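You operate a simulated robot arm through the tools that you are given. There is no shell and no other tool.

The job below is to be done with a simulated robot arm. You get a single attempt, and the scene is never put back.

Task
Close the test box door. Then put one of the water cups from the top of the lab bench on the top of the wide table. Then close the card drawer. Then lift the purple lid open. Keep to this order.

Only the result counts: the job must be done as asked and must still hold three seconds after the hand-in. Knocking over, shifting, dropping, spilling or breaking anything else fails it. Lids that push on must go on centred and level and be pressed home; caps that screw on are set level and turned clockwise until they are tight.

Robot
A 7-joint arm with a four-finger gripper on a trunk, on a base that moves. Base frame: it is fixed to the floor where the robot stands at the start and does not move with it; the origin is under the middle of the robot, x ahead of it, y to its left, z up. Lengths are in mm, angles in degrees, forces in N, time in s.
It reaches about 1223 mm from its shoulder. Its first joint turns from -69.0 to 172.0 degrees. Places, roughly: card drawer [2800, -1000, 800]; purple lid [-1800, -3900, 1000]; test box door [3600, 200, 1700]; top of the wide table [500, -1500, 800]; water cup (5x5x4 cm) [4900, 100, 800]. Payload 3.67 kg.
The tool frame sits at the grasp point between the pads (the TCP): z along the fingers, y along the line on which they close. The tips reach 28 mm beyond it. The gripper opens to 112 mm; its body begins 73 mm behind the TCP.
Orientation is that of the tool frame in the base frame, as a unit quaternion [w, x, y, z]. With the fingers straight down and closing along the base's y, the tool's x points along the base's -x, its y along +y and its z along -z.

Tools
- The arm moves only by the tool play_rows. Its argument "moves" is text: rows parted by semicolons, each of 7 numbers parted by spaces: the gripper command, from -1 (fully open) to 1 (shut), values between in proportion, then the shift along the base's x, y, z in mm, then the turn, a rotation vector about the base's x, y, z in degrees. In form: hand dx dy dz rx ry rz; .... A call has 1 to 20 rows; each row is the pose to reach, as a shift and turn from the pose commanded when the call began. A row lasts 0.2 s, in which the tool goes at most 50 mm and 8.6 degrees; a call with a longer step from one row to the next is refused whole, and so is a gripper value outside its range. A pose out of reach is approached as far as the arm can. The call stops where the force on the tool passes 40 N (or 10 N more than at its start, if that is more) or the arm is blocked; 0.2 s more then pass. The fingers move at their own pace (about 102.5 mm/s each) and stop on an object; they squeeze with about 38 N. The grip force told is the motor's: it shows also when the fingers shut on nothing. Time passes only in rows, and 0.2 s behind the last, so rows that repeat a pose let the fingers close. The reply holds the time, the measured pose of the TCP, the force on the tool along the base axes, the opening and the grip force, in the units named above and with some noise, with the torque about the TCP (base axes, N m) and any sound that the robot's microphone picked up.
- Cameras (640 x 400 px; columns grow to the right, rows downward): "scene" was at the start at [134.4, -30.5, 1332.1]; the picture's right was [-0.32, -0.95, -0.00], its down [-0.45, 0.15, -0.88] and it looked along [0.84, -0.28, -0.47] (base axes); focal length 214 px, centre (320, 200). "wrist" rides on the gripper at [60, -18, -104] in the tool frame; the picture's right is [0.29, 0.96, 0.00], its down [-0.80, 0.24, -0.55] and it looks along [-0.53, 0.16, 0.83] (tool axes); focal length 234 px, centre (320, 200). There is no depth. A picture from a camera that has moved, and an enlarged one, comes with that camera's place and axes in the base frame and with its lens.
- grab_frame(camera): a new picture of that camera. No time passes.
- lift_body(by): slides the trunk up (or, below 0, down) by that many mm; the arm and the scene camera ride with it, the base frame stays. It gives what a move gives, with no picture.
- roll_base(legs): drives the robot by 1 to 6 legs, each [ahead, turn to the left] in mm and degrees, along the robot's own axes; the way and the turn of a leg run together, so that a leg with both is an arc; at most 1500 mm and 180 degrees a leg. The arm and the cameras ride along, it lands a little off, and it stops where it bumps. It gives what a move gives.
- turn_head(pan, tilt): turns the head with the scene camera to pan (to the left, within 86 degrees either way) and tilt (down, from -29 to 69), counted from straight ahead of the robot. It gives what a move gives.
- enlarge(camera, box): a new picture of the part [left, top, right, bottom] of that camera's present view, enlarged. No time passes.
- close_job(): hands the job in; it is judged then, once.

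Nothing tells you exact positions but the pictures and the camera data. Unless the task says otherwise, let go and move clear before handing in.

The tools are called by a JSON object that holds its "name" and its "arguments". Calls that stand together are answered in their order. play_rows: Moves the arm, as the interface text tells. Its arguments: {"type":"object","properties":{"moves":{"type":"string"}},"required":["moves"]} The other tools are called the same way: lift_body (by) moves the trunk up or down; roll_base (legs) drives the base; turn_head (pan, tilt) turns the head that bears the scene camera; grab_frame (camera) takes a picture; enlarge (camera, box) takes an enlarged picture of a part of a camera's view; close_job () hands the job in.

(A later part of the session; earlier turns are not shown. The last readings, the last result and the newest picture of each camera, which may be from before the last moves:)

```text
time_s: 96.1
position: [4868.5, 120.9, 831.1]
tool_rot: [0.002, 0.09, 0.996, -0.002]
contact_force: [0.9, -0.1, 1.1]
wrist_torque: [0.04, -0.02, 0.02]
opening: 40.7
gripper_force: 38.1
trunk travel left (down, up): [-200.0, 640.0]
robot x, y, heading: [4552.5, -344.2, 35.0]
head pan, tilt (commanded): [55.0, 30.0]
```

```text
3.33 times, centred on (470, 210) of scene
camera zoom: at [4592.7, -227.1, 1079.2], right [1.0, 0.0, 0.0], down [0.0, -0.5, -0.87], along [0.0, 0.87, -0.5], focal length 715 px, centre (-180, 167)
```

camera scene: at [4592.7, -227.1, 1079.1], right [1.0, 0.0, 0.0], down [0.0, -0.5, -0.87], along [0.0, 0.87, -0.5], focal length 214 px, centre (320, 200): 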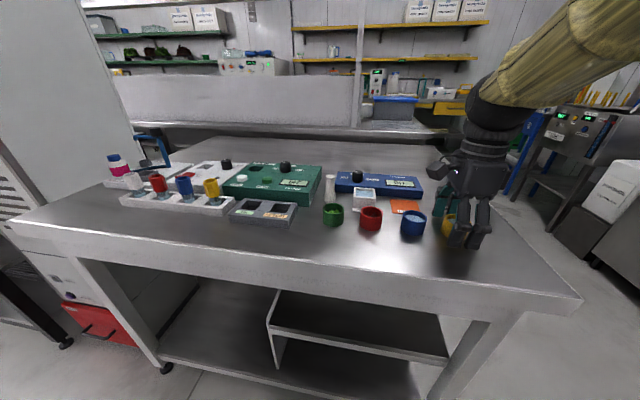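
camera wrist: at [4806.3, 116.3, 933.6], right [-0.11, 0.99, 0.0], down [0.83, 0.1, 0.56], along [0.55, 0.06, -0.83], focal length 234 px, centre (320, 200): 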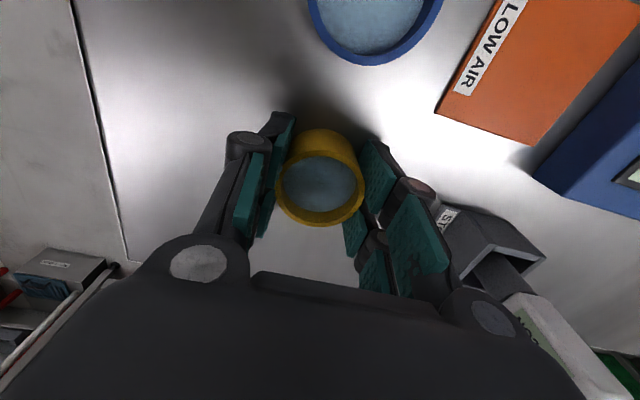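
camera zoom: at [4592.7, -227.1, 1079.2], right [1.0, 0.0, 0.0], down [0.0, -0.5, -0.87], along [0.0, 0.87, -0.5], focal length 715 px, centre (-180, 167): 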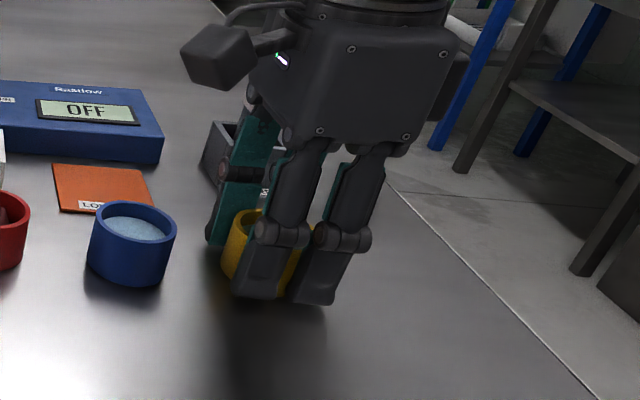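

Now the vertical force is near zero with 38 N grip. I lift very slowly and watch the opening for slipping.

{"name": "play_rows", "arguments": {"moves": "1 0 0 1 0 0 0; 1 0 0 2 0 0 0; 1 0 0 3 0 0 0; 1 0 0 4 0 0 0; 1 0 0 4 0 0 0"}}

{"name": "grab_frame", "arguments": {"camera": "wrist"}}

{"name": "enlarge", "arguments": {"camera": "scene", "box": [400, 150, 540, 270]}}

```text
time_s: 97.3
position: [4868.3, 122.2, 835.1]
tool_rot: [0.002, 0.089, 0.996, -0.002]
contact_force: [-0.6, 0.3, 0.1]
wrist_torque: [-0.02, 0.0, 0.01]
opening: 40.3
gripper_force: 38.6
trunk travel left (down, up): [-200.0, 640.0]
robot x, y, heading: [4556.9, -344.5, 34.8]
head pan, tilt (commanded): [55.0, 30.0]
```

```text
taken
camera wrist: at [4806.5, 116.0, 937.5], right [-0.11, 0.99, 0.0], down [0.83, 0.1, 0.56], along [0.55, 0.06, -0.83], focal length 234 px, centre (320, 200)
```

wrist: 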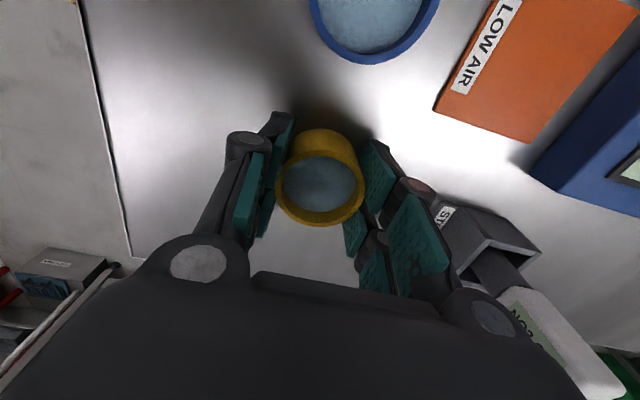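

```text
3.33 times, centred on (470, 210) of scene
camera zoom: at [4592.8, -227.1, 1079.2], right [1.0, 0.0, 0.0], down [0.0, -0.5, -0.87], along [0.0, 0.87, -0.5], focal length 715 px, centre (-180, 167)
```

zoom: 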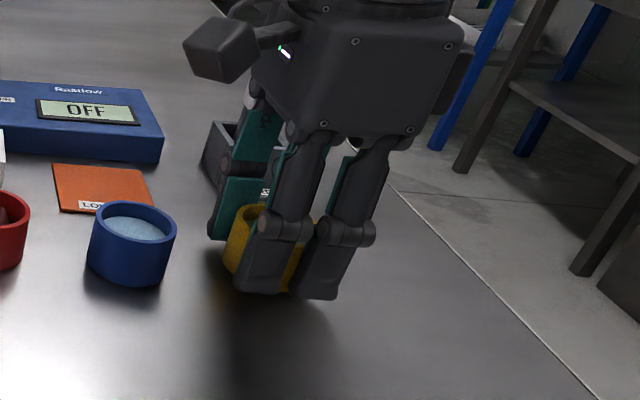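

The cup seems to be rising with the fingers. I continue slowly and compare.

{"name": "play_rows", "arguments": {"moves": "1 0 0 2 0 0 0; 1 0 0 4 0 0 0; 1 0 0 6 0 0 0; 1 0 0 8 0 0 0; 1 0 0 10 0 0 0; 1 0 0 12 0 0 0; 1 0 0 14 0 0 0; 1 0 0 16 0 0 0"}}

{"name": "grab_frame", "arguments": {"camera": "wrist"}}

{"name": "enlarge", "arguments": {"camera": "scene", "box": [400, 150, 540, 270]}}

```text
time_s: 99.1
position: [4867.5, 122.5, 850.8]
tool_rot: [0.001, 0.09, 0.996, -0.002]
contact_force: [-0.3, -0.1, -0.6]
wrist_torque: [-0.03, -0.01, 0.0]
opening: 40.3
gripper_force: 38.6
trunk travel left (down, up): [-200.0, 640.0]
robot x, y, heading: [4554.0, -345.1, 34.8]
head pan, tilt (commanded): [55.0, 30.0]
```

```text
taken
camera wrist: at [4806.3, 116.0, 954.0], right [-0.11, 0.99, 0.0], down [0.83, 0.1, 0.56], along [0.55, 0.06, -0.83], focal length 234 px, centre (320, 200)
```

wrist: 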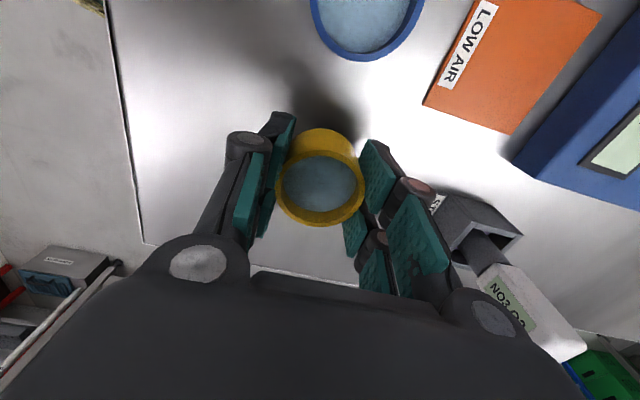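

```text
3.33 times, centred on (470, 210) of scene
camera zoom: at [4592.8, -227.1, 1079.2], right [1.0, 0.0, 0.0], down [0.0, -0.5, -0.87], along [0.0, 0.87, -0.5], focal length 715 px, centre (-180, 167)
```

zoom: 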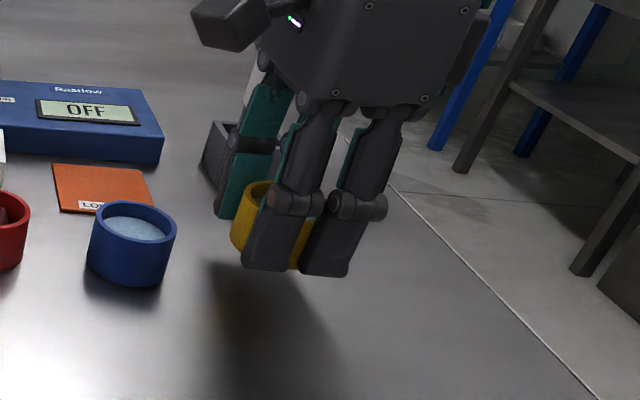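

The cup is lifted cleanly, upright, with steady grip. I raise it smoothly clear of the bench, lift the trunk and bring it closer in front of the body.

{"name": "play_rows", "arguments": {"moves": "1 0 0 5 0 0 0; 1 0 0 12 0 0 0; 1 0 0 20 0 0 0; 1 0 0 30 0 0 0; 1 0 0 40 0 0 0; 1 0 0 50 0 0 0; 1 0 0 60 0 0 0; 1 0 0 70 0 0 0; 1 0 0 80 0 0 0; 1 0 0 90 0 0 0; 1 0 0 97 0 0 0; 1 0 0 102 0 0 0; 1 0 0 105 0 0 0"}}

{"name": "lift_body", "arguments": {"by": 250}}

{"name": "play_rows", "arguments": {"moves": "1 2 -3 1 0 0 0; 1 6 -9 3 0 0 0; 1 12 -19 5 0 0 0; 1 19 -30 8 0 0 0; 1 27 -42 11 0 0 0; 1 35 -54 14 0 0 0; 1 43 -66 17 0 0 0; 1 50 -77 20 0 0 0; 1 57 -88 22 0 0 0; 1 62 -96 24 0 0 0; 1 66 -102 25 0 0 0; 1 68 -105 25 0 0 0"}}

{"name": "grab_frame", "arguments": {"camera": "wrist"}}

{"name": "grab_frame", "arguments": {"camera": "scene"}}

```text
time_s: 101.9
position: [4867.3, 120.0, 956.5]
tool_rot: [0.002, 0.09, 0.996, -0.002]
contact_force: [0.1, -0.4, -0.7]
wrist_torque: [-0.01, 0.02, -0.02]
opening: 40.6
gripper_force: 38.0
trunk travel left (down, up): [-200.0, 640.0]
robot x, y, heading: [4554.0, -346.4, 34.7]
head pan, tilt (commanded): [55.0, 30.0]
```

```text
time_s: 104.4
position: [4868.8, 122.7, 1205.7]
tool_rot: [0.001, 0.09, 0.996, -0.001]
contact_force: [-0.7, -0.5, -0.3]
wrist_torque: [-0.01, -0.01, 0.01]
opening: 40.5
gripper_force: 37.8
trunk travel left (down, up): [-450.0, 390.0]
robot x, y, heading: [4554.0, -344.6, 34.9]
head pan, tilt (commanded): [55.0, 30.0]
```

```text
time_s: 107.0
position: [4937.3, 16.5, 1231.7]
tool_rot: [0.001, 0.09, 0.996, -0.002]
contact_force: [1.1, -0.3, -0.2]
wrist_torque: [0.02, 0.01, 0.01]
opening: 40.6
gripper_force: 37.3
trunk travel left (down, up): [-450.0, 390.0]
robot x, y, heading: [4548.5, -345.6, 34.9]
head pan, tilt (commanded): [55.0, 30.0]
```

```text
taken
camera wrist: at [4874.5, 10.8, 1333.6], right [-0.11, 0.99, 0.0], down [0.83, 0.1, 0.56], along [0.55, 0.06, -0.83], focal length 234 px, centre (320, 200)
```

wrist: 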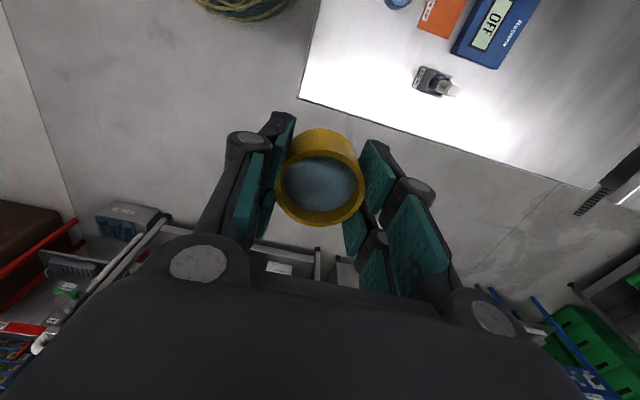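

```text
taken
camera scene: at [4592.9, -227.2, 1329.2], right [1.0, 0.0, 0.0], down [0.0, -0.5, -0.87], along [0.0, 0.87, -0.5], focal length 214 px, centre (320, 200)
```

scene: 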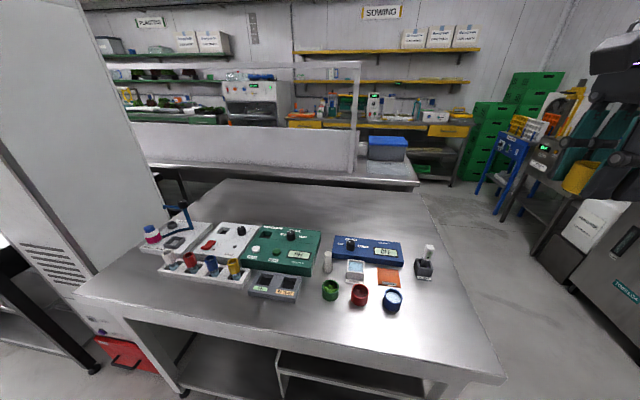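

The cup is secure and level. I turn around and drive back down the aisle, pausing to check the test box door from the other side.

{"name": "roll_base", "arguments": {"legs": [[0, 141], [500, 0]]}}

{"name": "turn_head", "arguments": {"pan": -40, "tilt": -10}}

{"name": "grab_frame", "arguments": {"camera": "scene"}}

{"name": "grab_frame", "arguments": {"camera": "wrist"}}

```text
time_s: 115.9
position: [3526.5, -376.3, 1230.8]
tool_rot: [-0.003, 0.915, -0.405, -0.001]
contact_force: [-0.3, 0.2, -0.6]
wrist_torque: [-0.03, -0.05, 0.02]
opening: 40.7
gripper_force: 37.6
trunk travel left (down, up): [-450.0, 390.0]
robot x, y, heading: [4049.5, -322.9, 177.6]
head pan, tilt (commanded): [55.0, 30.0]
```

```text
time_s: 117.6
position: [3527.5, -377.5, 1230.1]
tool_rot: [-0.003, 0.915, -0.405, 0.0]
contact_force: [0.1, -0.3, -1.1]
wrist_torque: [-0.01, 0.0, 0.0]
opening: 40.4
gripper_force: 37.9
trunk travel left (down, up): [-450.0, 390.0]
robot x, y, heading: [4050.2, -320.2, 177.5]
head pan, tilt (commanded): [-40.0, -10.0]
```

```text
taken
camera scene: at [3936.0, -263.2, 1392.7], right [0.68, 0.74, 0.0], down [-0.13, 0.12, -0.98], along [-0.73, 0.67, 0.17], focal length 214 px, centre (320, 200)
```

scene: 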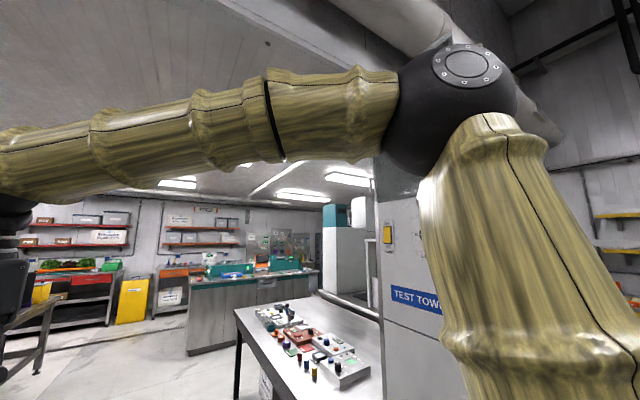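

```text
taken
camera wrist: at [3581.5, -408.2, 1333.5], right [-0.51, -0.86, 0.0], down [-0.71, 0.43, 0.56], along [-0.47, 0.29, -0.83], focal length 234 px, centre (320, 200)
```

wrist: 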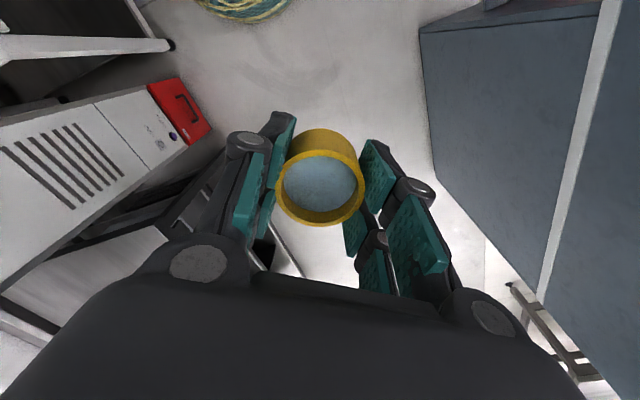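

{"name": "turn_head", "arguments": {"pan": 10, "tilt": 25}}

{"name": "grab_frame", "arguments": {"camera": "scene"}}

```text
time_s: 118.8
position: [3526.6, -376.9, 1230.8]
tool_rot: [-0.003, 0.914, -0.405, 0.0]
contact_force: [-0.1, -0.2, -1.0]
wrist_torque: [0.0, -0.02, 0.03]
opening: 40.5
gripper_force: 38.6
trunk travel left (down, up): [-450.0, 390.0]
robot x, y, heading: [4050.4, -322.8, 177.5]
head pan, tilt (commanded): [10.0, 25.0]
```

```text
taken
camera scene: at [3906.6, -332.0, 1337.2], right [-0.13, 0.99, 0.0], down [0.42, 0.05, -0.91], along [-0.9, -0.12, -0.42], focal length 214 px, centre (320, 200)
```

scene: 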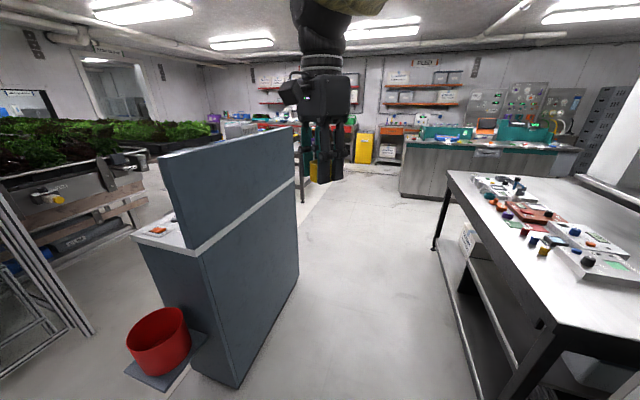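

The aisle ahead is clear between the blue cabinet and the dark bench. I drive on toward the wide table.

{"name": "roll_base", "arguments": {"legs": [[1500, 0], [1200, 0]]}}

{"name": "turn_head", "arguments": {"pan": 50, "tilt": 25}}

{"name": "grab_frame", "arguments": {"camera": "scene"}}

```text
time_s: 131.9
position: [828.8, -291.3, 1230.5]
tool_rot: [-0.002, 0.918, -0.397, -0.001]
contact_force: [0.8, -0.4, -0.6]
wrist_torque: [0.01, -0.04, 0.0]
opening: 40.6
gripper_force: 37.9
trunk travel left (down, up): [-450.0, 390.0]
robot x, y, heading: [1350.9, -228.9, 178.2]
head pan, tilt (commanded): [10.0, 25.0]
```

```text
time_s: 133.0
position: [828.8, -291.2, 1231.1]
tool_rot: [-0.003, 0.918, -0.397, -0.002]
contact_force: [0.0, -0.2, -0.6]
wrist_torque: [-0.02, 0.0, 0.0]
opening: 40.6
gripper_force: 38.3
trunk travel left (down, up): [-450.0, 390.0]
robot x, y, heading: [1355.3, -228.4, 178.6]
head pan, tilt (commanded): [50.0, 25.0]
```

```text
taken
camera scene: at [1237.8, -297.0, 1337.1], right [-0.75, 0.67, 0.0], down [0.28, 0.32, -0.91], along [-0.6, -0.68, -0.42], focal length 214 px, centre (320, 200)
```

scene: 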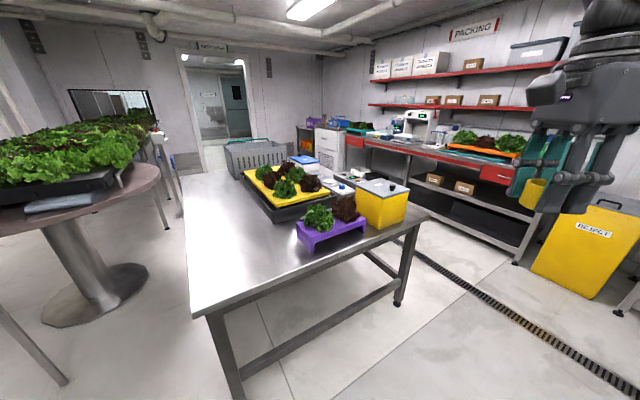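

The wide table top is at about z≈730 (corner ≈[1237, -901]); its east end is free. I'll park in front of it and plan to set the cup down near [1015, -1016].

{"name": "roll_base", "arguments": {"legs": [[0, 28.4], [509, 0], [0, 53.5]]}}

{"name": "turn_head", "arguments": {"pan": 40, "tilt": 40}}

{"name": "grab_frame", "arguments": {"camera": "scene"}}

{"name": "grab_frame", "arguments": {"camera": "wrist"}}

```text
time_s: 139.8
position: [886.8, -986.0, 1231.7]
tool_rot: [-0.002, 0.952, 0.306, -0.003]
contact_force: [0.1, 0.0, -0.4]
wrist_torque: [-0.03, -0.02, 0.0]
opening: 40.8
gripper_force: 38.1
trunk travel left (down, up): [-450.0, 390.0]
robot x, y, heading: [886.7, -463.0, -99.3]
head pan, tilt (commanded): [50.0, 25.0]
```

```text
time_s: 140.6
position: [887.3, -986.2, 1230.4]
tool_rot: [-0.002, 0.952, 0.305, -0.002]
contact_force: [0.4, -0.4, -0.6]
wrist_torque: [-0.01, 0.03, 0.04]
opening: 40.7
gripper_force: 38.2
trunk travel left (down, up): [-450.0, 390.0]
robot x, y, heading: [892.8, -460.0, -99.3]
head pan, tilt (commanded): [40.0, 40.0]
```

```text
taken
camera scene: at [925.8, -584.0, 1313.9], right [-0.86, -0.51, 0.0], down [-0.33, 0.55, -0.77], along [0.39, -0.66, -0.64], focal length 214 px, centre (320, 200)
```

scene: 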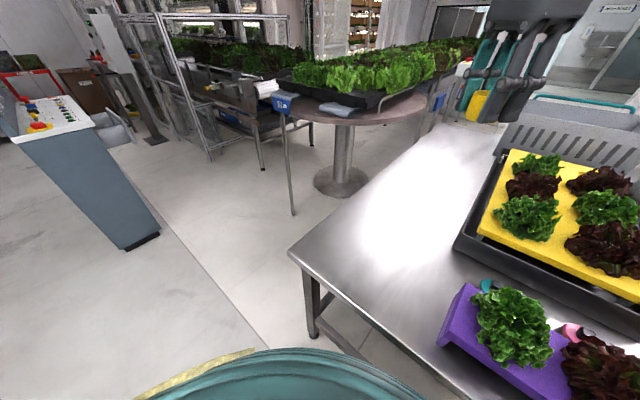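

```text
taken
camera wrist: at [926.6, -936.1, 1333.5], right [0.79, -0.61, 0.0], down [-0.5, -0.66, 0.56], along [-0.34, -0.44, -0.83], focal length 234 px, centre (320, 200)
```

wrist: 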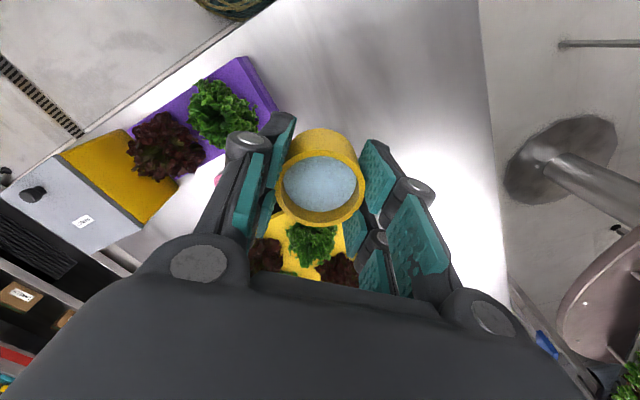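

The spot is clear. I shift the cup over [1015, -1016], then lower the trunk.

{"name": "turn_head", "arguments": {"pan": 60, "tilt": 40}}

{"name": "play_rows", "arguments": {"moves": "1 3 -1 0 0 0 0; 1 10 -2 0 0 0 0; 1 20 -5 0 0 0 0; 1 33 -8 0 0 0 0; 1 47 -11 0 0 0 0; 1 61 -14 0 0 0 0; 1 75 -18 0 0 0 0; 1 89 -21 0 0 0 0; 1 102 -24 0 0 0 0; 1 113 -27 0 0 0 0; 1 121 -29 0 0 0 0; 1 126 -30 0 0 0 0; 1 128 -30 0 0 0 0"}}

{"name": "lift_body", "arguments": {"by": -350}}

{"name": "grab_frame", "arguments": {"camera": "scene"}}

{"name": "grab_frame", "arguments": {"camera": "wrist"}}

```text
time_s: 141.4
position: [887.2, -987.6, 1231.9]
tool_rot: [0.0, 0.952, 0.306, -0.002]
contact_force: [-0.3, 0.4, -0.3]
wrist_torque: [0.02, -0.01, 0.01]
opening: 40.5
gripper_force: 38.5
trunk travel left (down, up): [-450.0, 390.0]
robot x, y, heading: [892.1, -457.8, -99.4]
head pan, tilt (commanded): [60.0, 40.0]
```

```text
time_s: 144.2
position: [1015.2, -1018.3, 1231.0]
tool_rot: [-0.001, 0.952, 0.306, -0.001]
contact_force: [0.1, 0.4, -0.3]
wrist_torque: [0.0, -0.01, -0.01]
opening: 40.6
gripper_force: 38.2
trunk travel left (down, up): [-450.0, 390.0]
robot x, y, heading: [891.5, -462.9, -99.0]
head pan, tilt (commanded): [60.0, 40.0]
```

```text
time_s: 147.6
position: [1015.3, -1015.8, 880.1]
tool_rot: [-0.002, 0.952, 0.307, -0.001]
contact_force: [-0.2, 0.1, -0.3]
wrist_torque: [-0.02, -0.02, 0.0]
opening: 40.6
gripper_force: 38.2
trunk travel left (down, up): [-100.0, 740.0]
robot x, y, heading: [893.6, -460.8, -99.6]
head pan, tilt (commanded): [60.0, 40.0]
```

```text
taken
camera scene: at [948.3, -564.6, 963.9], right [-0.63, -0.77, 0.0], down [-0.5, 0.41, -0.77], along [0.59, -0.48, -0.64], focal length 214 px, centre (320, 200)
```

scene: 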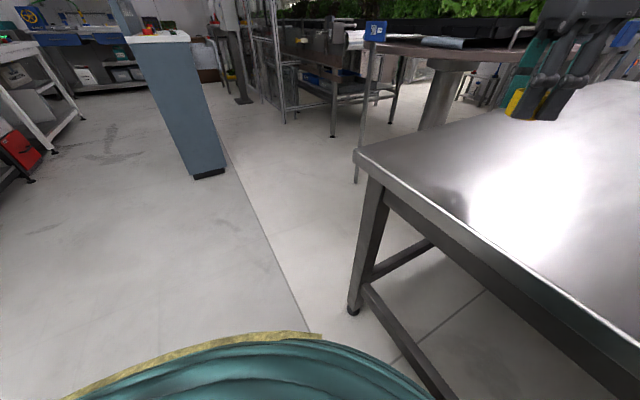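

```text
taken
camera wrist: at [1054.5, -966.1, 983.6], right [0.79, -0.61, 0.0], down [-0.5, -0.66, 0.56], along [-0.34, -0.44, -0.83], focal length 234 px, centre (320, 200)
```

wrist: 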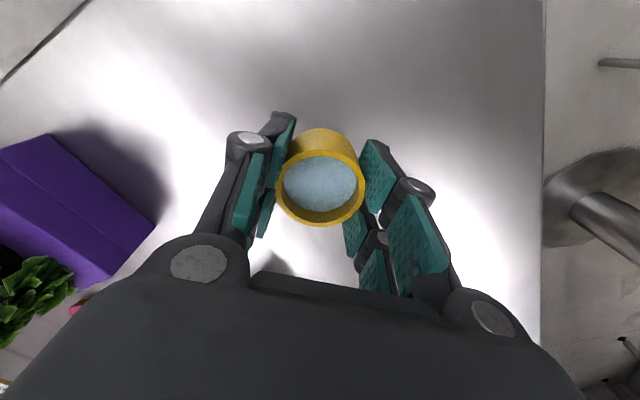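

Table top here ≈729, so contact is expected near TCP z≈765–772. I lower gently to just above that.

{"name": "play_rows", "arguments": {"moves": "1 0 0 -4 0 0 0; 1 0 0 -12 0 0 0; 1 0 0 -22 0 0 0; 1 0 0 -34 0 0 0; 1 0 0 -46 0 0 0; 1 0 0 -58 0 0 0; 1 0 0 -70 0 0 0; 1 0 0 -80 0 0 0; 1 0 0 -88 0 0 0; 1 0 0 -94 0 0 0; 1 0 0 -97 0 0 0; 1 0 0 -97 0 0 0"}}

{"name": "enlarge", "arguments": {"camera": "scene", "box": [440, 60, 640, 185]}}

{"name": "grab_frame", "arguments": {"camera": "wrist"}}

```text
time_s: 150.2
position: [1015.2, -1016.2, 784.0]
tool_rot: [-0.001, 0.952, 0.306, -0.001]
contact_force: [0.2, 0.2, -0.6]
wrist_torque: [0.01, 0.02, -0.01]
opening: 40.8
gripper_force: 38.3
trunk travel left (down, up): [-100.0, 740.0]
robot x, y, heading: [895.7, -460.5, -99.2]
head pan, tilt (commanded): [60.0, 40.0]
```

```text
3.20 times, centred on (540, 122) of scene
camera zoom: at [948.3, -564.7, 963.8], right [-0.63, -0.77, 0.0], down [-0.5, 0.41, -0.77], along [0.59, -0.48, -0.64], focal length 686 px, centre (-384, 448)
```

zoom: 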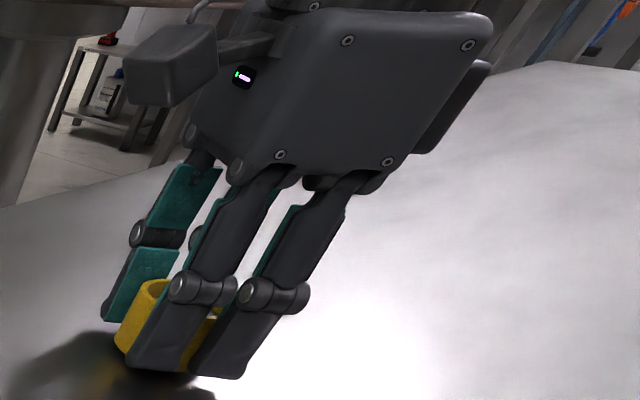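

```text
taken
camera wrist: at [1054.4, -965.9, 886.6], right [0.79, -0.61, 0.0], down [-0.5, -0.66, 0.56], along [-0.34, -0.44, -0.83], focal length 234 px, centre (320, 200)
```

wrist: 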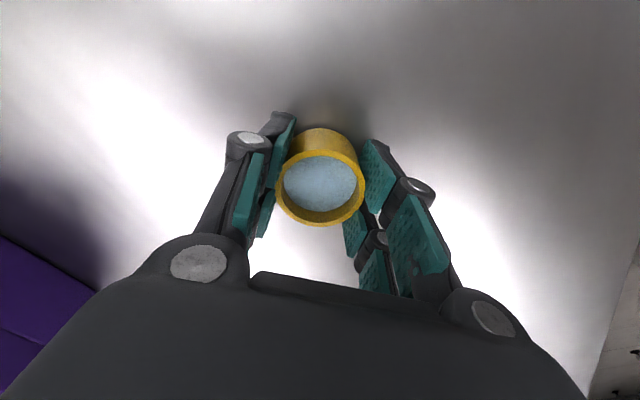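

{"name": "play_rows", "arguments": {"moves": "1 0 0 -2 0 0 0; 1 0 0 -4 0 0 0; 1 0 0 -6 0 0 0; 1 0 0 -6 0 0 0"}}

{"name": "play_rows", "arguments": {"moves": "1 0 0 -1.5 0 0 0; 1 0 0 -3 0 0 0; 1 0 0 -3 0 0 0"}}

```text
time_s: 151.2
position: [1014.6, -1016.5, 780.0]
tool_rot: [0.001, 0.952, 0.306, -0.002]
contact_force: [0.7, -3.9, 31.0]
wrist_torque: [0.01, -0.14, -0.04]
opening: 40.7
gripper_force: 38.2
trunk travel left (down, up): [-100.0, 740.0]
robot x, y, heading: [889.8, -459.0, -99.5]
head pan, tilt (commanded): [60.0, 40.0]
```

```text
time_s: 151.6
position: [1015.6, -1016.6, 781.4]
tool_rot: [0.003, 0.952, 0.306, -0.001]
contact_force: [-2.0, 3.2, 15.5]
wrist_torque: [0.24, 0.02, -0.01]
opening: 40.5
gripper_force: 38.3
trunk travel left (down, up): [-100.0, 740.0]
robot x, y, heading: [894.7, -459.1, -99.3]
head pan, tilt (commanded): [60.0, 40.0]
stopped in row 1: the force on the tool passed its limit at 44 N (the readings are from after the stop); the commanded pose is now the measured one
```

The cup is resting on the table (contact at TCP z≈781). I ease up by 1 mm, then open the fingers gradually.

{"name": "play_rows", "arguments": {"moves": "1 0 0 1 0 0 0; 0.2 0 0 1 0 0 0; 0.15 0 0 1 0 0 0; 0.05 0 0 1 0 0 0; -0.1 0 0 1 0 0 0; -0.3 0 0 1 0 0 0; -0.3 0 0 1 0 0 0; -0.3 0 0 1 0 0 0"}}

{"name": "grab_frame", "arguments": {"camera": "wrist"}}

{"name": "enlarge", "arguments": {"camera": "scene", "box": [440, 60, 640, 185]}}

```text
time_s: 153.4
position: [1015.7, -1016.9, 779.2]
tool_rot: [0.001, 0.952, 0.306, -0.001]
contact_force: [0.3, -0.3, 0.8]
wrist_torque: [-0.01, 0.03, 0.05]
opening: 72.9
gripper_force: 0.1
trunk travel left (down, up): [-100.0, 740.0]
robot x, y, heading: [897.2, -458.6, -99.2]
head pan, tilt (commanded): [60.0, 40.0]
```

```text
taken
camera wrist: at [1054.5, -966.2, 882.7], right [0.79, -0.61, 0.0], down [-0.51, -0.66, 0.56], along [-0.34, -0.44, -0.83], focal length 234 px, centre (320, 200)
```

wrist: 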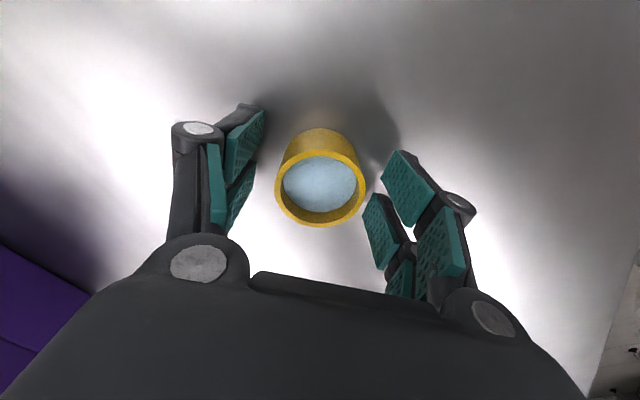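

```text
3.20 times, centred on (540, 122) of scene
camera zoom: at [948.3, -564.7, 963.8], right [-0.63, -0.77, 0.0], down [-0.5, 0.41, -0.77], along [0.59, -0.48, -0.64], focal length 686 px, centre (-384, 448)
```

zoom: 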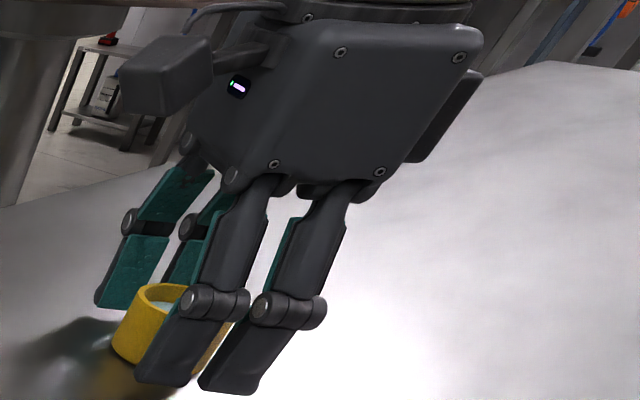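

The cup stands upright on the wide table and is released. I withdraw straight up.

{"name": "play_rows", "arguments": {"moves": "-0.3 0 0 5 0 0 0; -0.3 0 0 15 0 0 0; -0.3 0 0 30 0 0 0; -0.3 0 0 50 0 0 0; -0.3 0 0 75 0 0 0; -0.3 0 0 100 0 0 0; -0.3 0 0 120 0 0 0"}}

{"name": "grab_frame", "arguments": {"camera": "wrist"}}

{"name": "lift_body", "arguments": {"by": 350}}

{"name": "grab_frame", "arguments": {"camera": "scene"}}

```text
time_s: 155.0
position: [1014.9, -1017.3, 900.2]
tool_rot: [0.001, 0.952, 0.307, -0.002]
contact_force: [-0.3, 0.5, -0.9]
wrist_torque: [0.02, 0.05, 0.0]
opening: 72.8
gripper_force: 0.1
trunk travel left (down, up): [-100.0, 740.0]
robot x, y, heading: [892.5, -456.3, -99.3]
head pan, tilt (commanded): [60.0, 40.0]
```

```text
taken
camera wrist: at [1054.2, -966.3, 1003.3], right [0.79, -0.61, 0.0], down [-0.51, -0.66, 0.56], along [-0.34, -0.44, -0.83], focal length 234 px, centre (320, 200)
```

wrist: 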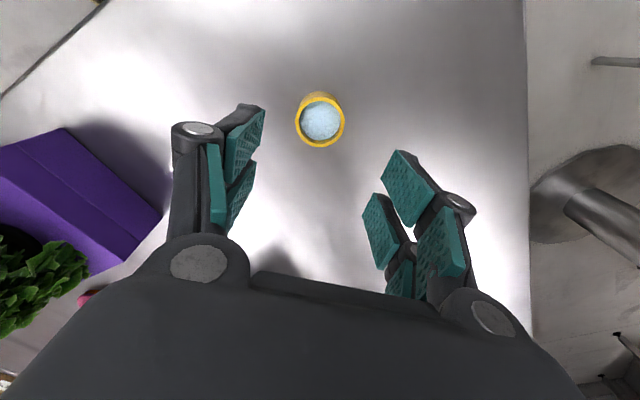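

```text
time_s: 158.4
position: [1014.8, -1016.9, 1249.6]
tool_rot: [0.002, 0.952, 0.307, -0.002]
contact_force: [0.4, -0.6, 0.8]
wrist_torque: [0.04, 0.0, 0.02]
opening: 72.9
gripper_force: 0.1
trunk travel left (down, up): [-450.0, 390.0]
robot x, y, heading: [895.3, -459.7, -99.1]
head pan, tilt (commanded): [60.0, 40.0]
```

```text
taken
camera scene: at [948.2, -564.8, 1313.8], right [-0.63, -0.77, 0.0], down [-0.5, 0.41, -0.77], along [0.59, -0.48, -0.64], focal length 214 px, centre (320, 200)
```

scene: 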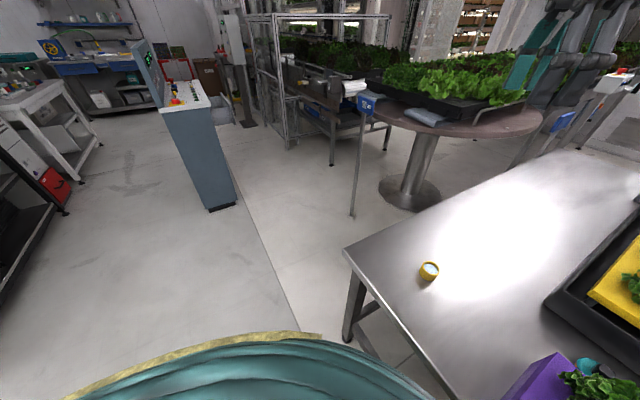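

The cup is in place. Now the card drawer on the blue control cabinet: I zoom in on it.

{"name": "enlarge", "arguments": {"camera": "scene", "box": [120, 30, 280, 150]}}

{"name": "turn_head", "arguments": {"pan": 80, "tilt": 20}}

{"name": "grab_frame", "arguments": {"camera": "scene"}}

```text
3.33 times, centred on (200, 90) of scene
camera zoom: at [948.2, -564.8, 1313.8], right [-0.63, -0.77, 0.0], down [-0.5, 0.41, -0.77], along [0.59, -0.48, -0.64], focal length 715 px, centre (720, 567)
```

zoom: 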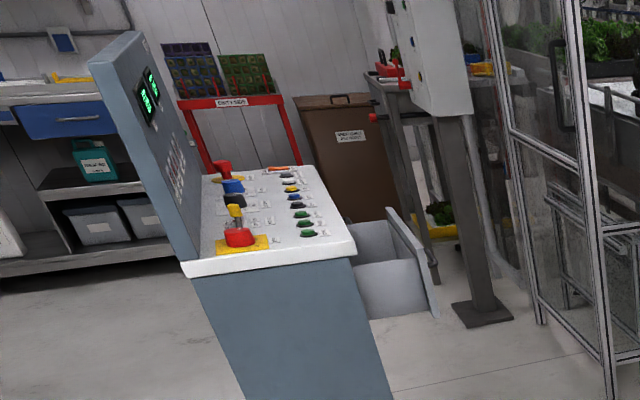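

```text
time_s: 159.2
position: [1014.3, -1017.7, 1250.7]
tool_rot: [0.002, 0.952, 0.306, -0.002]
contact_force: [-0.2, 0.4, -0.3]
wrist_torque: [0.0, 0.0, 0.04]
opening: 72.6
gripper_force: 0.1
trunk travel left (down, up): [-450.0, 390.0]
robot x, y, heading: [895.3, -461.2, -99.3]
head pan, tilt (commanded): [80.0, 20.0]
```

```text
taken
camera scene: at [970.3, -541.7, 1345.1], right [-0.33, -0.94, 0.0], down [-0.32, 0.11, -0.94], along [0.89, -0.31, -0.34], focal length 214 px, centre (320, 200)
```

scene: 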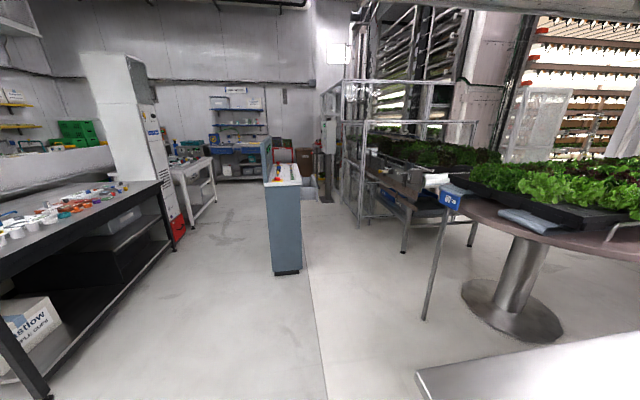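

{"name": "enlarge", "arguments": {"camera": "scene", "box": [250, 120, 350, 220]}}

{"name": "enlarge", "arguments": {"camera": "scene", "box": [260, 150, 420, 290]}}

{"name": "enlarge", "arguments": {"camera": "scene", "box": [60, 40, 200, 240]}}

```text
4.00 times, centred on (300, 170) of scene
camera zoom: at [970.3, -541.7, 1345.1], right [-0.33, -0.94, 0.0], down [-0.32, 0.11, -0.94], along [0.89, -0.31, -0.34], focal length 858 px, centre (400, 320)
```

zoom: 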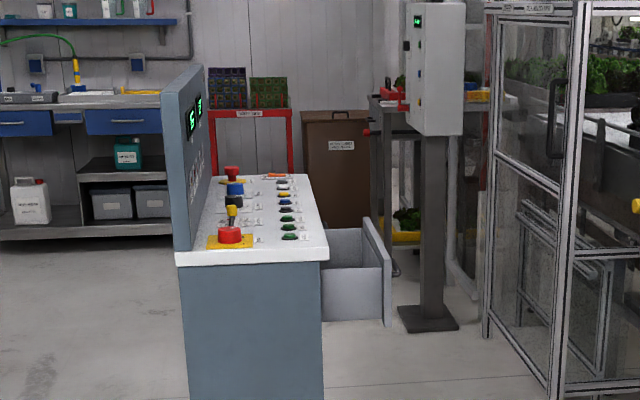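

```text
2.86 times, centred on (340, 220) of scene
camera zoom: at [970.3, -541.7, 1345.1], right [-0.33, -0.94, 0.0], down [-0.32, 0.11, -0.94], along [0.89, -0.31, -0.34], focal length 613 px, centre (263, 143)
```

zoom: 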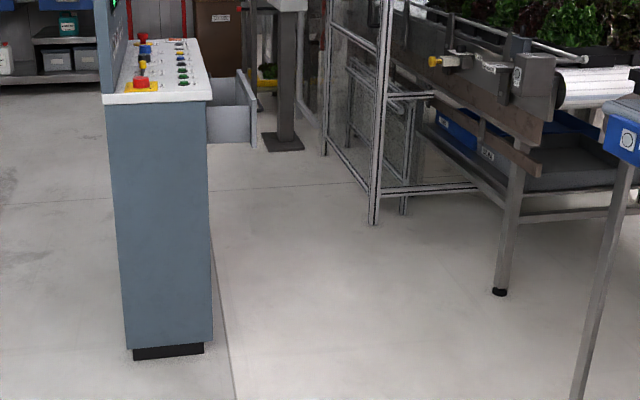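

```text
2.00 times, centred on (130, 140) of scene
camera zoom: at [970.3, -541.7, 1345.1], right [-0.33, -0.94, 0.0], down [-0.32, 0.11, -0.94], along [0.89, -0.31, -0.34], focal length 429 px, centre (700, 320)
```

zoom: 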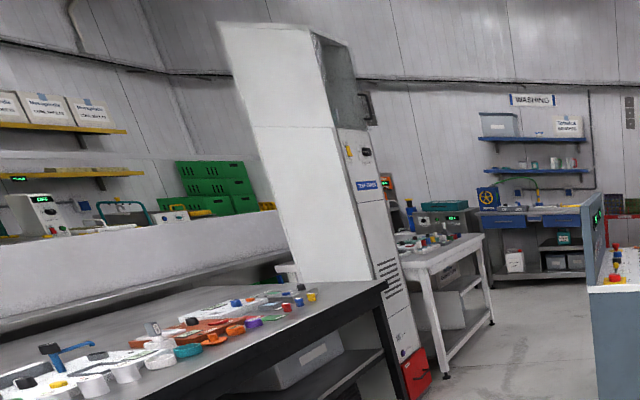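

Drawer: on the south side of the blue cabinet, front plate out by ~180 mm, z ≈ 630–780, spanning about x 2800–3270 at y ≈ -1150…-1250. I'll drive around to stand west of it, parallel to the cabinet.

{"name": "roll_base", "arguments": {"legs": [[0, 101], [650, 0]]}}

{"name": "turn_head", "arguments": {"pan": -25, "tilt": 20}}

{"name": "grab_frame", "arguments": {"camera": "scene"}}

```text
time_s: 167.1
position: [2063.0, -223.5, 1250.3]
tool_rot: [0.002, 0.373, 0.928, 0.001]
contact_force: [0.4, 0.1, -0.1]
wrist_torque: [-0.02, 0.03, 0.0]
opening: 72.8
gripper_force: 0.1
trunk travel left (down, up): [-450.0, 390.0]
robot x, y, heading: [1538.4, -444.9, 1.3]
head pan, tilt (commanded): [80.0, 20.0]
```

```text
time_s: 168.9
position: [2062.4, -224.7, 1250.1]
tool_rot: [0.002, 0.373, 0.928, 0.001]
contact_force: [-0.3, -0.8, -0.5]
wrist_torque: [0.0, 0.02, 0.01]
opening: 72.7
gripper_force: 0.0
trunk travel left (down, up): [-450.0, 390.0]
robot x, y, heading: [1533.7, -441.6, 1.5]
head pan, tilt (commanded): [-25.0, 20.0]
```

```text
taken
camera scene: at [1670.8, -483.1, 1345.2], right [-0.4, -0.92, 0.0], down [-0.31, 0.14, -0.94], along [0.86, -0.38, -0.34], focal length 214 px, centre (320, 200)
```

scene: 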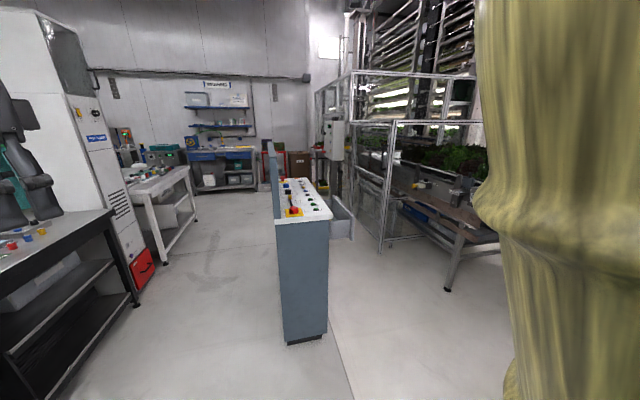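

{"name": "enlarge", "arguments": {"camera": "scene", "box": [260, 150, 420, 270]}}

```text
3.33 times, centred on (340, 210) of scene
camera zoom: at [1670.8, -483.1, 1345.2], right [-0.4, -0.92, 0.0], down [-0.31, 0.14, -0.94], along [0.86, -0.38, -0.34], focal length 715 px, centre (253, 167)
```

zoom: 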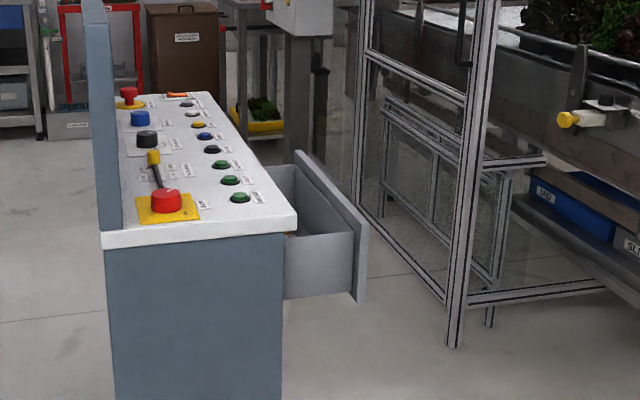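

Better triangulation: the plate runs from about [2590, -1090] to [2993, -1163], z ≈ 700–840, needing ≈140 mm of push toward the cabinet. I drive to [2239, -1127], heading -10°.

{"name": "roll_base", "arguments": {"legs": [[0, -45.7], [983, 0], [0, 34.2]]}}

{"name": "turn_head", "arguments": {"pan": 15, "tilt": 35}}

{"name": "grab_frame", "arguments": {"camera": "scene"}}

{"name": "grab_frame", "arguments": {"camera": "wrist"}}

```text
time_s: 177.8
position: [2802.4, -1032.7, 1250.4]
tool_rot: [0.002, 0.466, 0.885, 0.0]
contact_force: [0.0, 0.2, 0.8]
wrist_torque: [-0.03, -0.03, -0.03]
opening: 72.8
gripper_force: 0.0
trunk travel left (down, up): [-450.0, 390.0]
robot x, y, heading: [2242.8, -1142.7, -10.2]
head pan, tilt (commanded): [-25.0, 20.0]
```

```text
time_s: 178.9
position: [2801.2, -1034.0, 1250.6]
tool_rot: [0.003, 0.467, 0.885, -0.001]
contact_force: [1.1, -0.1, 0.1]
wrist_torque: [0.02, 0.01, 0.0]
opening: 72.9
gripper_force: 0.1
trunk travel left (down, up): [-450.0, 390.0]
robot x, y, heading: [2242.2, -1139.8, -10.8]
head pan, tilt (commanded): [15.0, 35.0]
```

```text
taken
camera scene: at [2376.8, -1147.1, 1321.4], right [0.08, -1.0, 0.0], down [-0.57, -0.04, -0.82], along [0.82, 0.06, -0.57], focal length 214 px, centre (320, 200)
```

scene: 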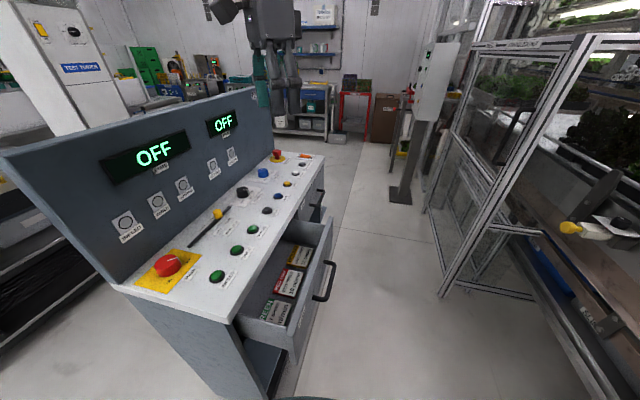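

```text
taken
camera wrist: at [2753.2, -993.2, 1353.1], right [0.63, 0.78, 0.0], down [0.65, -0.52, 0.56], along [0.44, -0.35, -0.83], focal length 234 px, centre (320, 200)
```

wrist: 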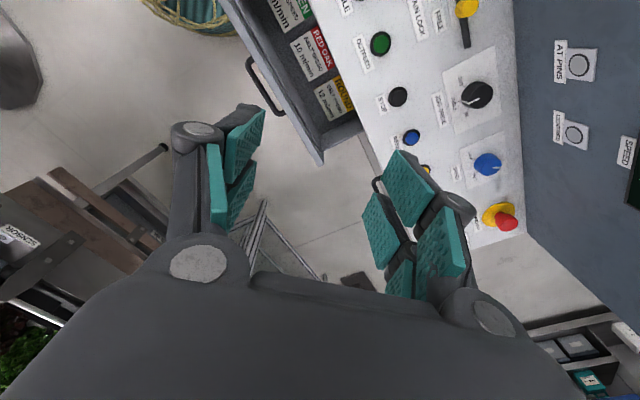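

{"name": "enlarge", "arguments": {"camera": "scene", "box": [220, 190, 380, 390]}}

{"name": "enlarge", "arguments": {"camera": "wrist", "box": [220, 0, 420, 200]}}

```text
2.00 times, centred on (300, 290) of scene
camera zoom: at [2376.8, -1147.1, 1321.4], right [0.08, -1.0, 0.0], down [-0.57, -0.04, -0.82], along [0.82, 0.06, -0.57], focal length 429 px, centre (360, 20)
```

zoom: 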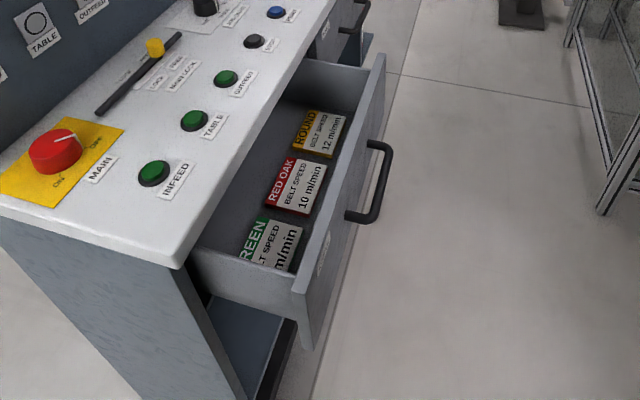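

```text
2.00 times, centred on (320, 100) of wrist
camera zoom: at [2753.2, -993.2, 1353.1], right [0.63, 0.78, 0.0], down [0.65, -0.52, 0.56], along [0.44, -0.35, -0.83], focal length 468 px, centre (320, 400)
```

zoom: 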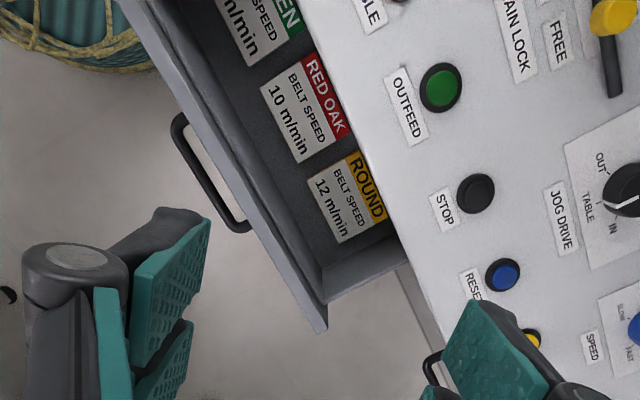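

I see the drawer clearly: plate from ≈[2568, -1082] to ≈[2939, -1140], top z≈857, black handle in the middle. I'll close the fingers, tilt the tool toward the cabinet and stage south of the plate, beyond the handle's far end.

{"name": "play_rows", "arguments": {"moves": "1 6 -21 -2 3.47 -2.2 4.47; 1 12 -41 -4 6.94 -4.4 8.94; 1 19 -62 -6 10.41 -6.6 13.41; 1 25 -82 -8 13.88 -8.8 17.88; 1 31 -103 -10 17.35 -11 22.35; 1 37 -124 -12 20.82 -13.2 26.82; 1 43 -144 -14 24.29 -15.4 31.29; 1 50 -165 -16 27.76 -17.6 35.76; 1 56 -185 -18 31.23 -19.8 40.23; 1 62 -206 -20 34.7 -22 44.7; 1 62 -206 -20 34.7 -22 44.7"}}

{"name": "grab_frame", "arguments": {"camera": "scene"}}

{"name": "grab_frame", "arguments": {"camera": "wrist"}}

```text
time_s: 181.3
position: [2861.9, -1239.6, 1231.2]
tool_rot: [0.028, 0.072, 0.937, 0.341]
contact_force: [-0.3, 0.0, 0.3]
wrist_torque: [-0.03, -0.02, -0.03]
opening: 0.2
gripper_force: 35.6
trunk travel left (down, up): [-450.0, 390.0]
robot x, y, heading: [2244.6, -1142.9, -10.6]
head pan, tilt (commanded): [15.0, 35.0]
```

```text
taken
camera scene: at [2376.7, -1146.4, 1321.5], right [0.08, -1.0, 0.0], down [-0.57, -0.05, -0.82], along [0.82, 0.06, -0.57], focal length 214 px, centre (320, 200)
```

scene: 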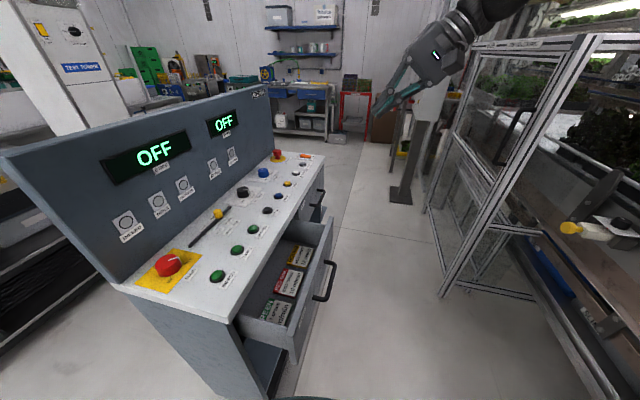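

```text
taken
camera wrist: at [2791.5, -1308.6, 1296.9], right [-0.17, 0.77, 0.62], down [0.76, -0.3, 0.58], along [0.63, 0.57, -0.53], focal length 234 px, centre (320, 200)
```

wrist: 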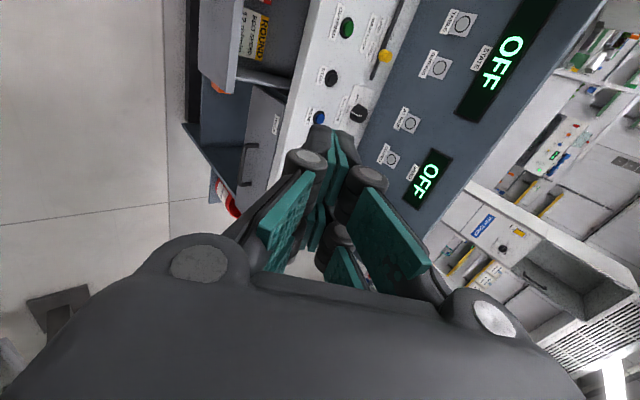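

Clear to go down: I lower the trunk so the fingertips come to the plate's height, staying 60 mm away from it.

{"name": "lift_body", "arguments": {"by": -400}}

{"name": "grab_frame", "arguments": {"camera": "scene"}}

{"name": "grab_frame", "arguments": {"camera": "wrist"}}

```text
time_s: 185.1
position: [2863.6, -1241.2, 830.8]
tool_rot: [0.03, 0.074, 0.936, 0.342]
contact_force: [0.0, -0.4, 0.4]
wrist_torque: [0.02, -0.02, 0.0]
opening: 0.0
gripper_force: 35.9
trunk travel left (down, up): [-50.0, 790.0]
robot x, y, heading: [2239.1, -1140.3, -10.5]
head pan, tilt (commanded): [15.0, 35.0]
```

```text
taken
camera scene: at [2377.0, -1147.4, 921.4], right [0.08, -1.0, 0.0], down [-0.57, -0.05, -0.82], along [0.82, 0.07, -0.57], focal length 214 px, centre (320, 200)
```

scene: 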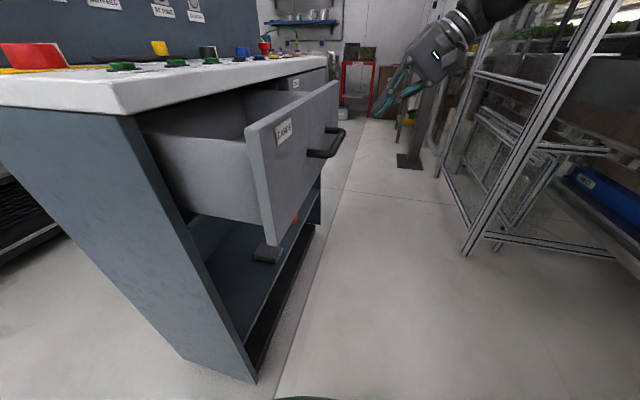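

```text
taken
camera wrist: at [2791.8, -1309.7, 896.5], right [-0.17, 0.77, 0.62], down [0.76, -0.3, 0.58], along [0.63, 0.57, -0.53], focal length 234 px, centre (320, 200)
```

wrist: 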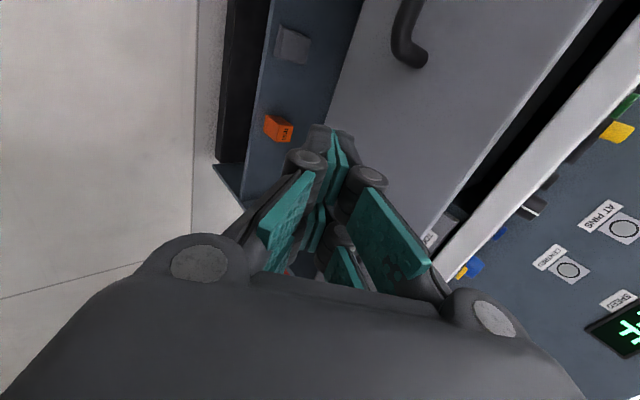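

The plate (z ≈ 707–862) is right in front of the fingertips. I approach and begin to push along the cabinet's normal, slowly.

{"name": "play_rows", "arguments": {"moves": "1 3.1 19.8 0 0 0 0; 1 6.2 39.5 0 0 0 0; 1 9.3 59.3 0 0 0 0; 1 11.2 71.1 0 0 0 0; 1 12.4 79 0 0 0 0; 1 13.3 85 0 0 0 0; 1 14.3 91 0 0 0 0; 1 15.2 97 0 0 0 0; 1 16.1 102.8 0 0 0 0"}}

{"name": "grab_frame", "arguments": {"camera": "scene"}}

{"name": "grab_frame", "arguments": {"camera": "wrist"}}

```text
time_s: 187.1
position: [2879.7, -1138.1, 829.8]
tool_rot: [0.03, 0.074, 0.936, 0.342]
contact_force: [0.9, 0.3, 0.0]
wrist_torque: [-0.02, 0.03, -0.03]
opening: 0.0
gripper_force: 35.1
trunk travel left (down, up): [-50.0, 790.0]
robot x, y, heading: [2240.7, -1143.9, -10.3]
head pan, tilt (commanded): [15.0, 35.0]
```

```text
taken
camera scene: at [2377.0, -1147.4, 921.4], right [0.08, -1.0, 0.0], down [-0.57, -0.05, -0.82], along [0.82, 0.07, -0.57], focal length 214 px, centre (320, 200)
```

scene: 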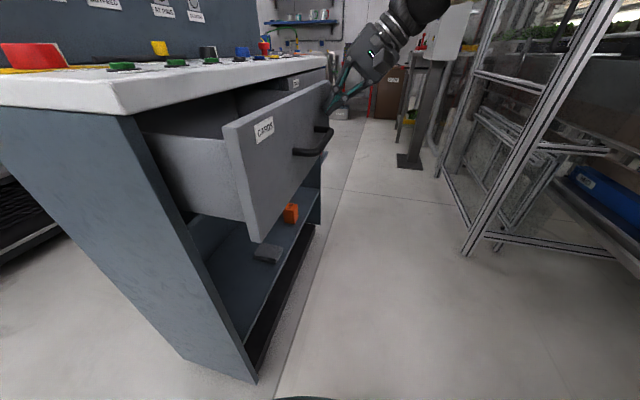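

```text
taken
camera wrist: at [2808.1, -1207.1, 896.5], right [-0.17, 0.77, 0.62], down [0.76, -0.3, 0.58], along [0.63, 0.57, -0.53], focal length 234 px, centre (320, 200)
```

wrist: 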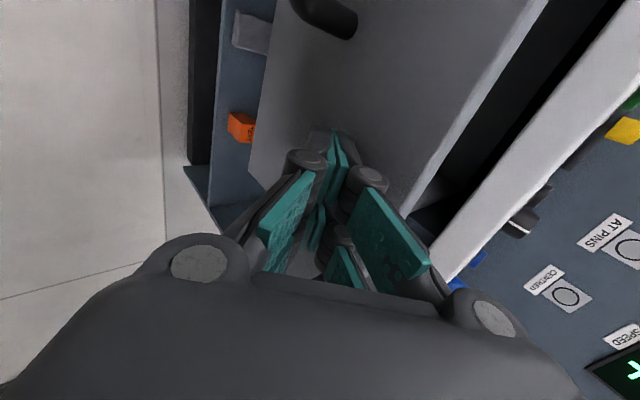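

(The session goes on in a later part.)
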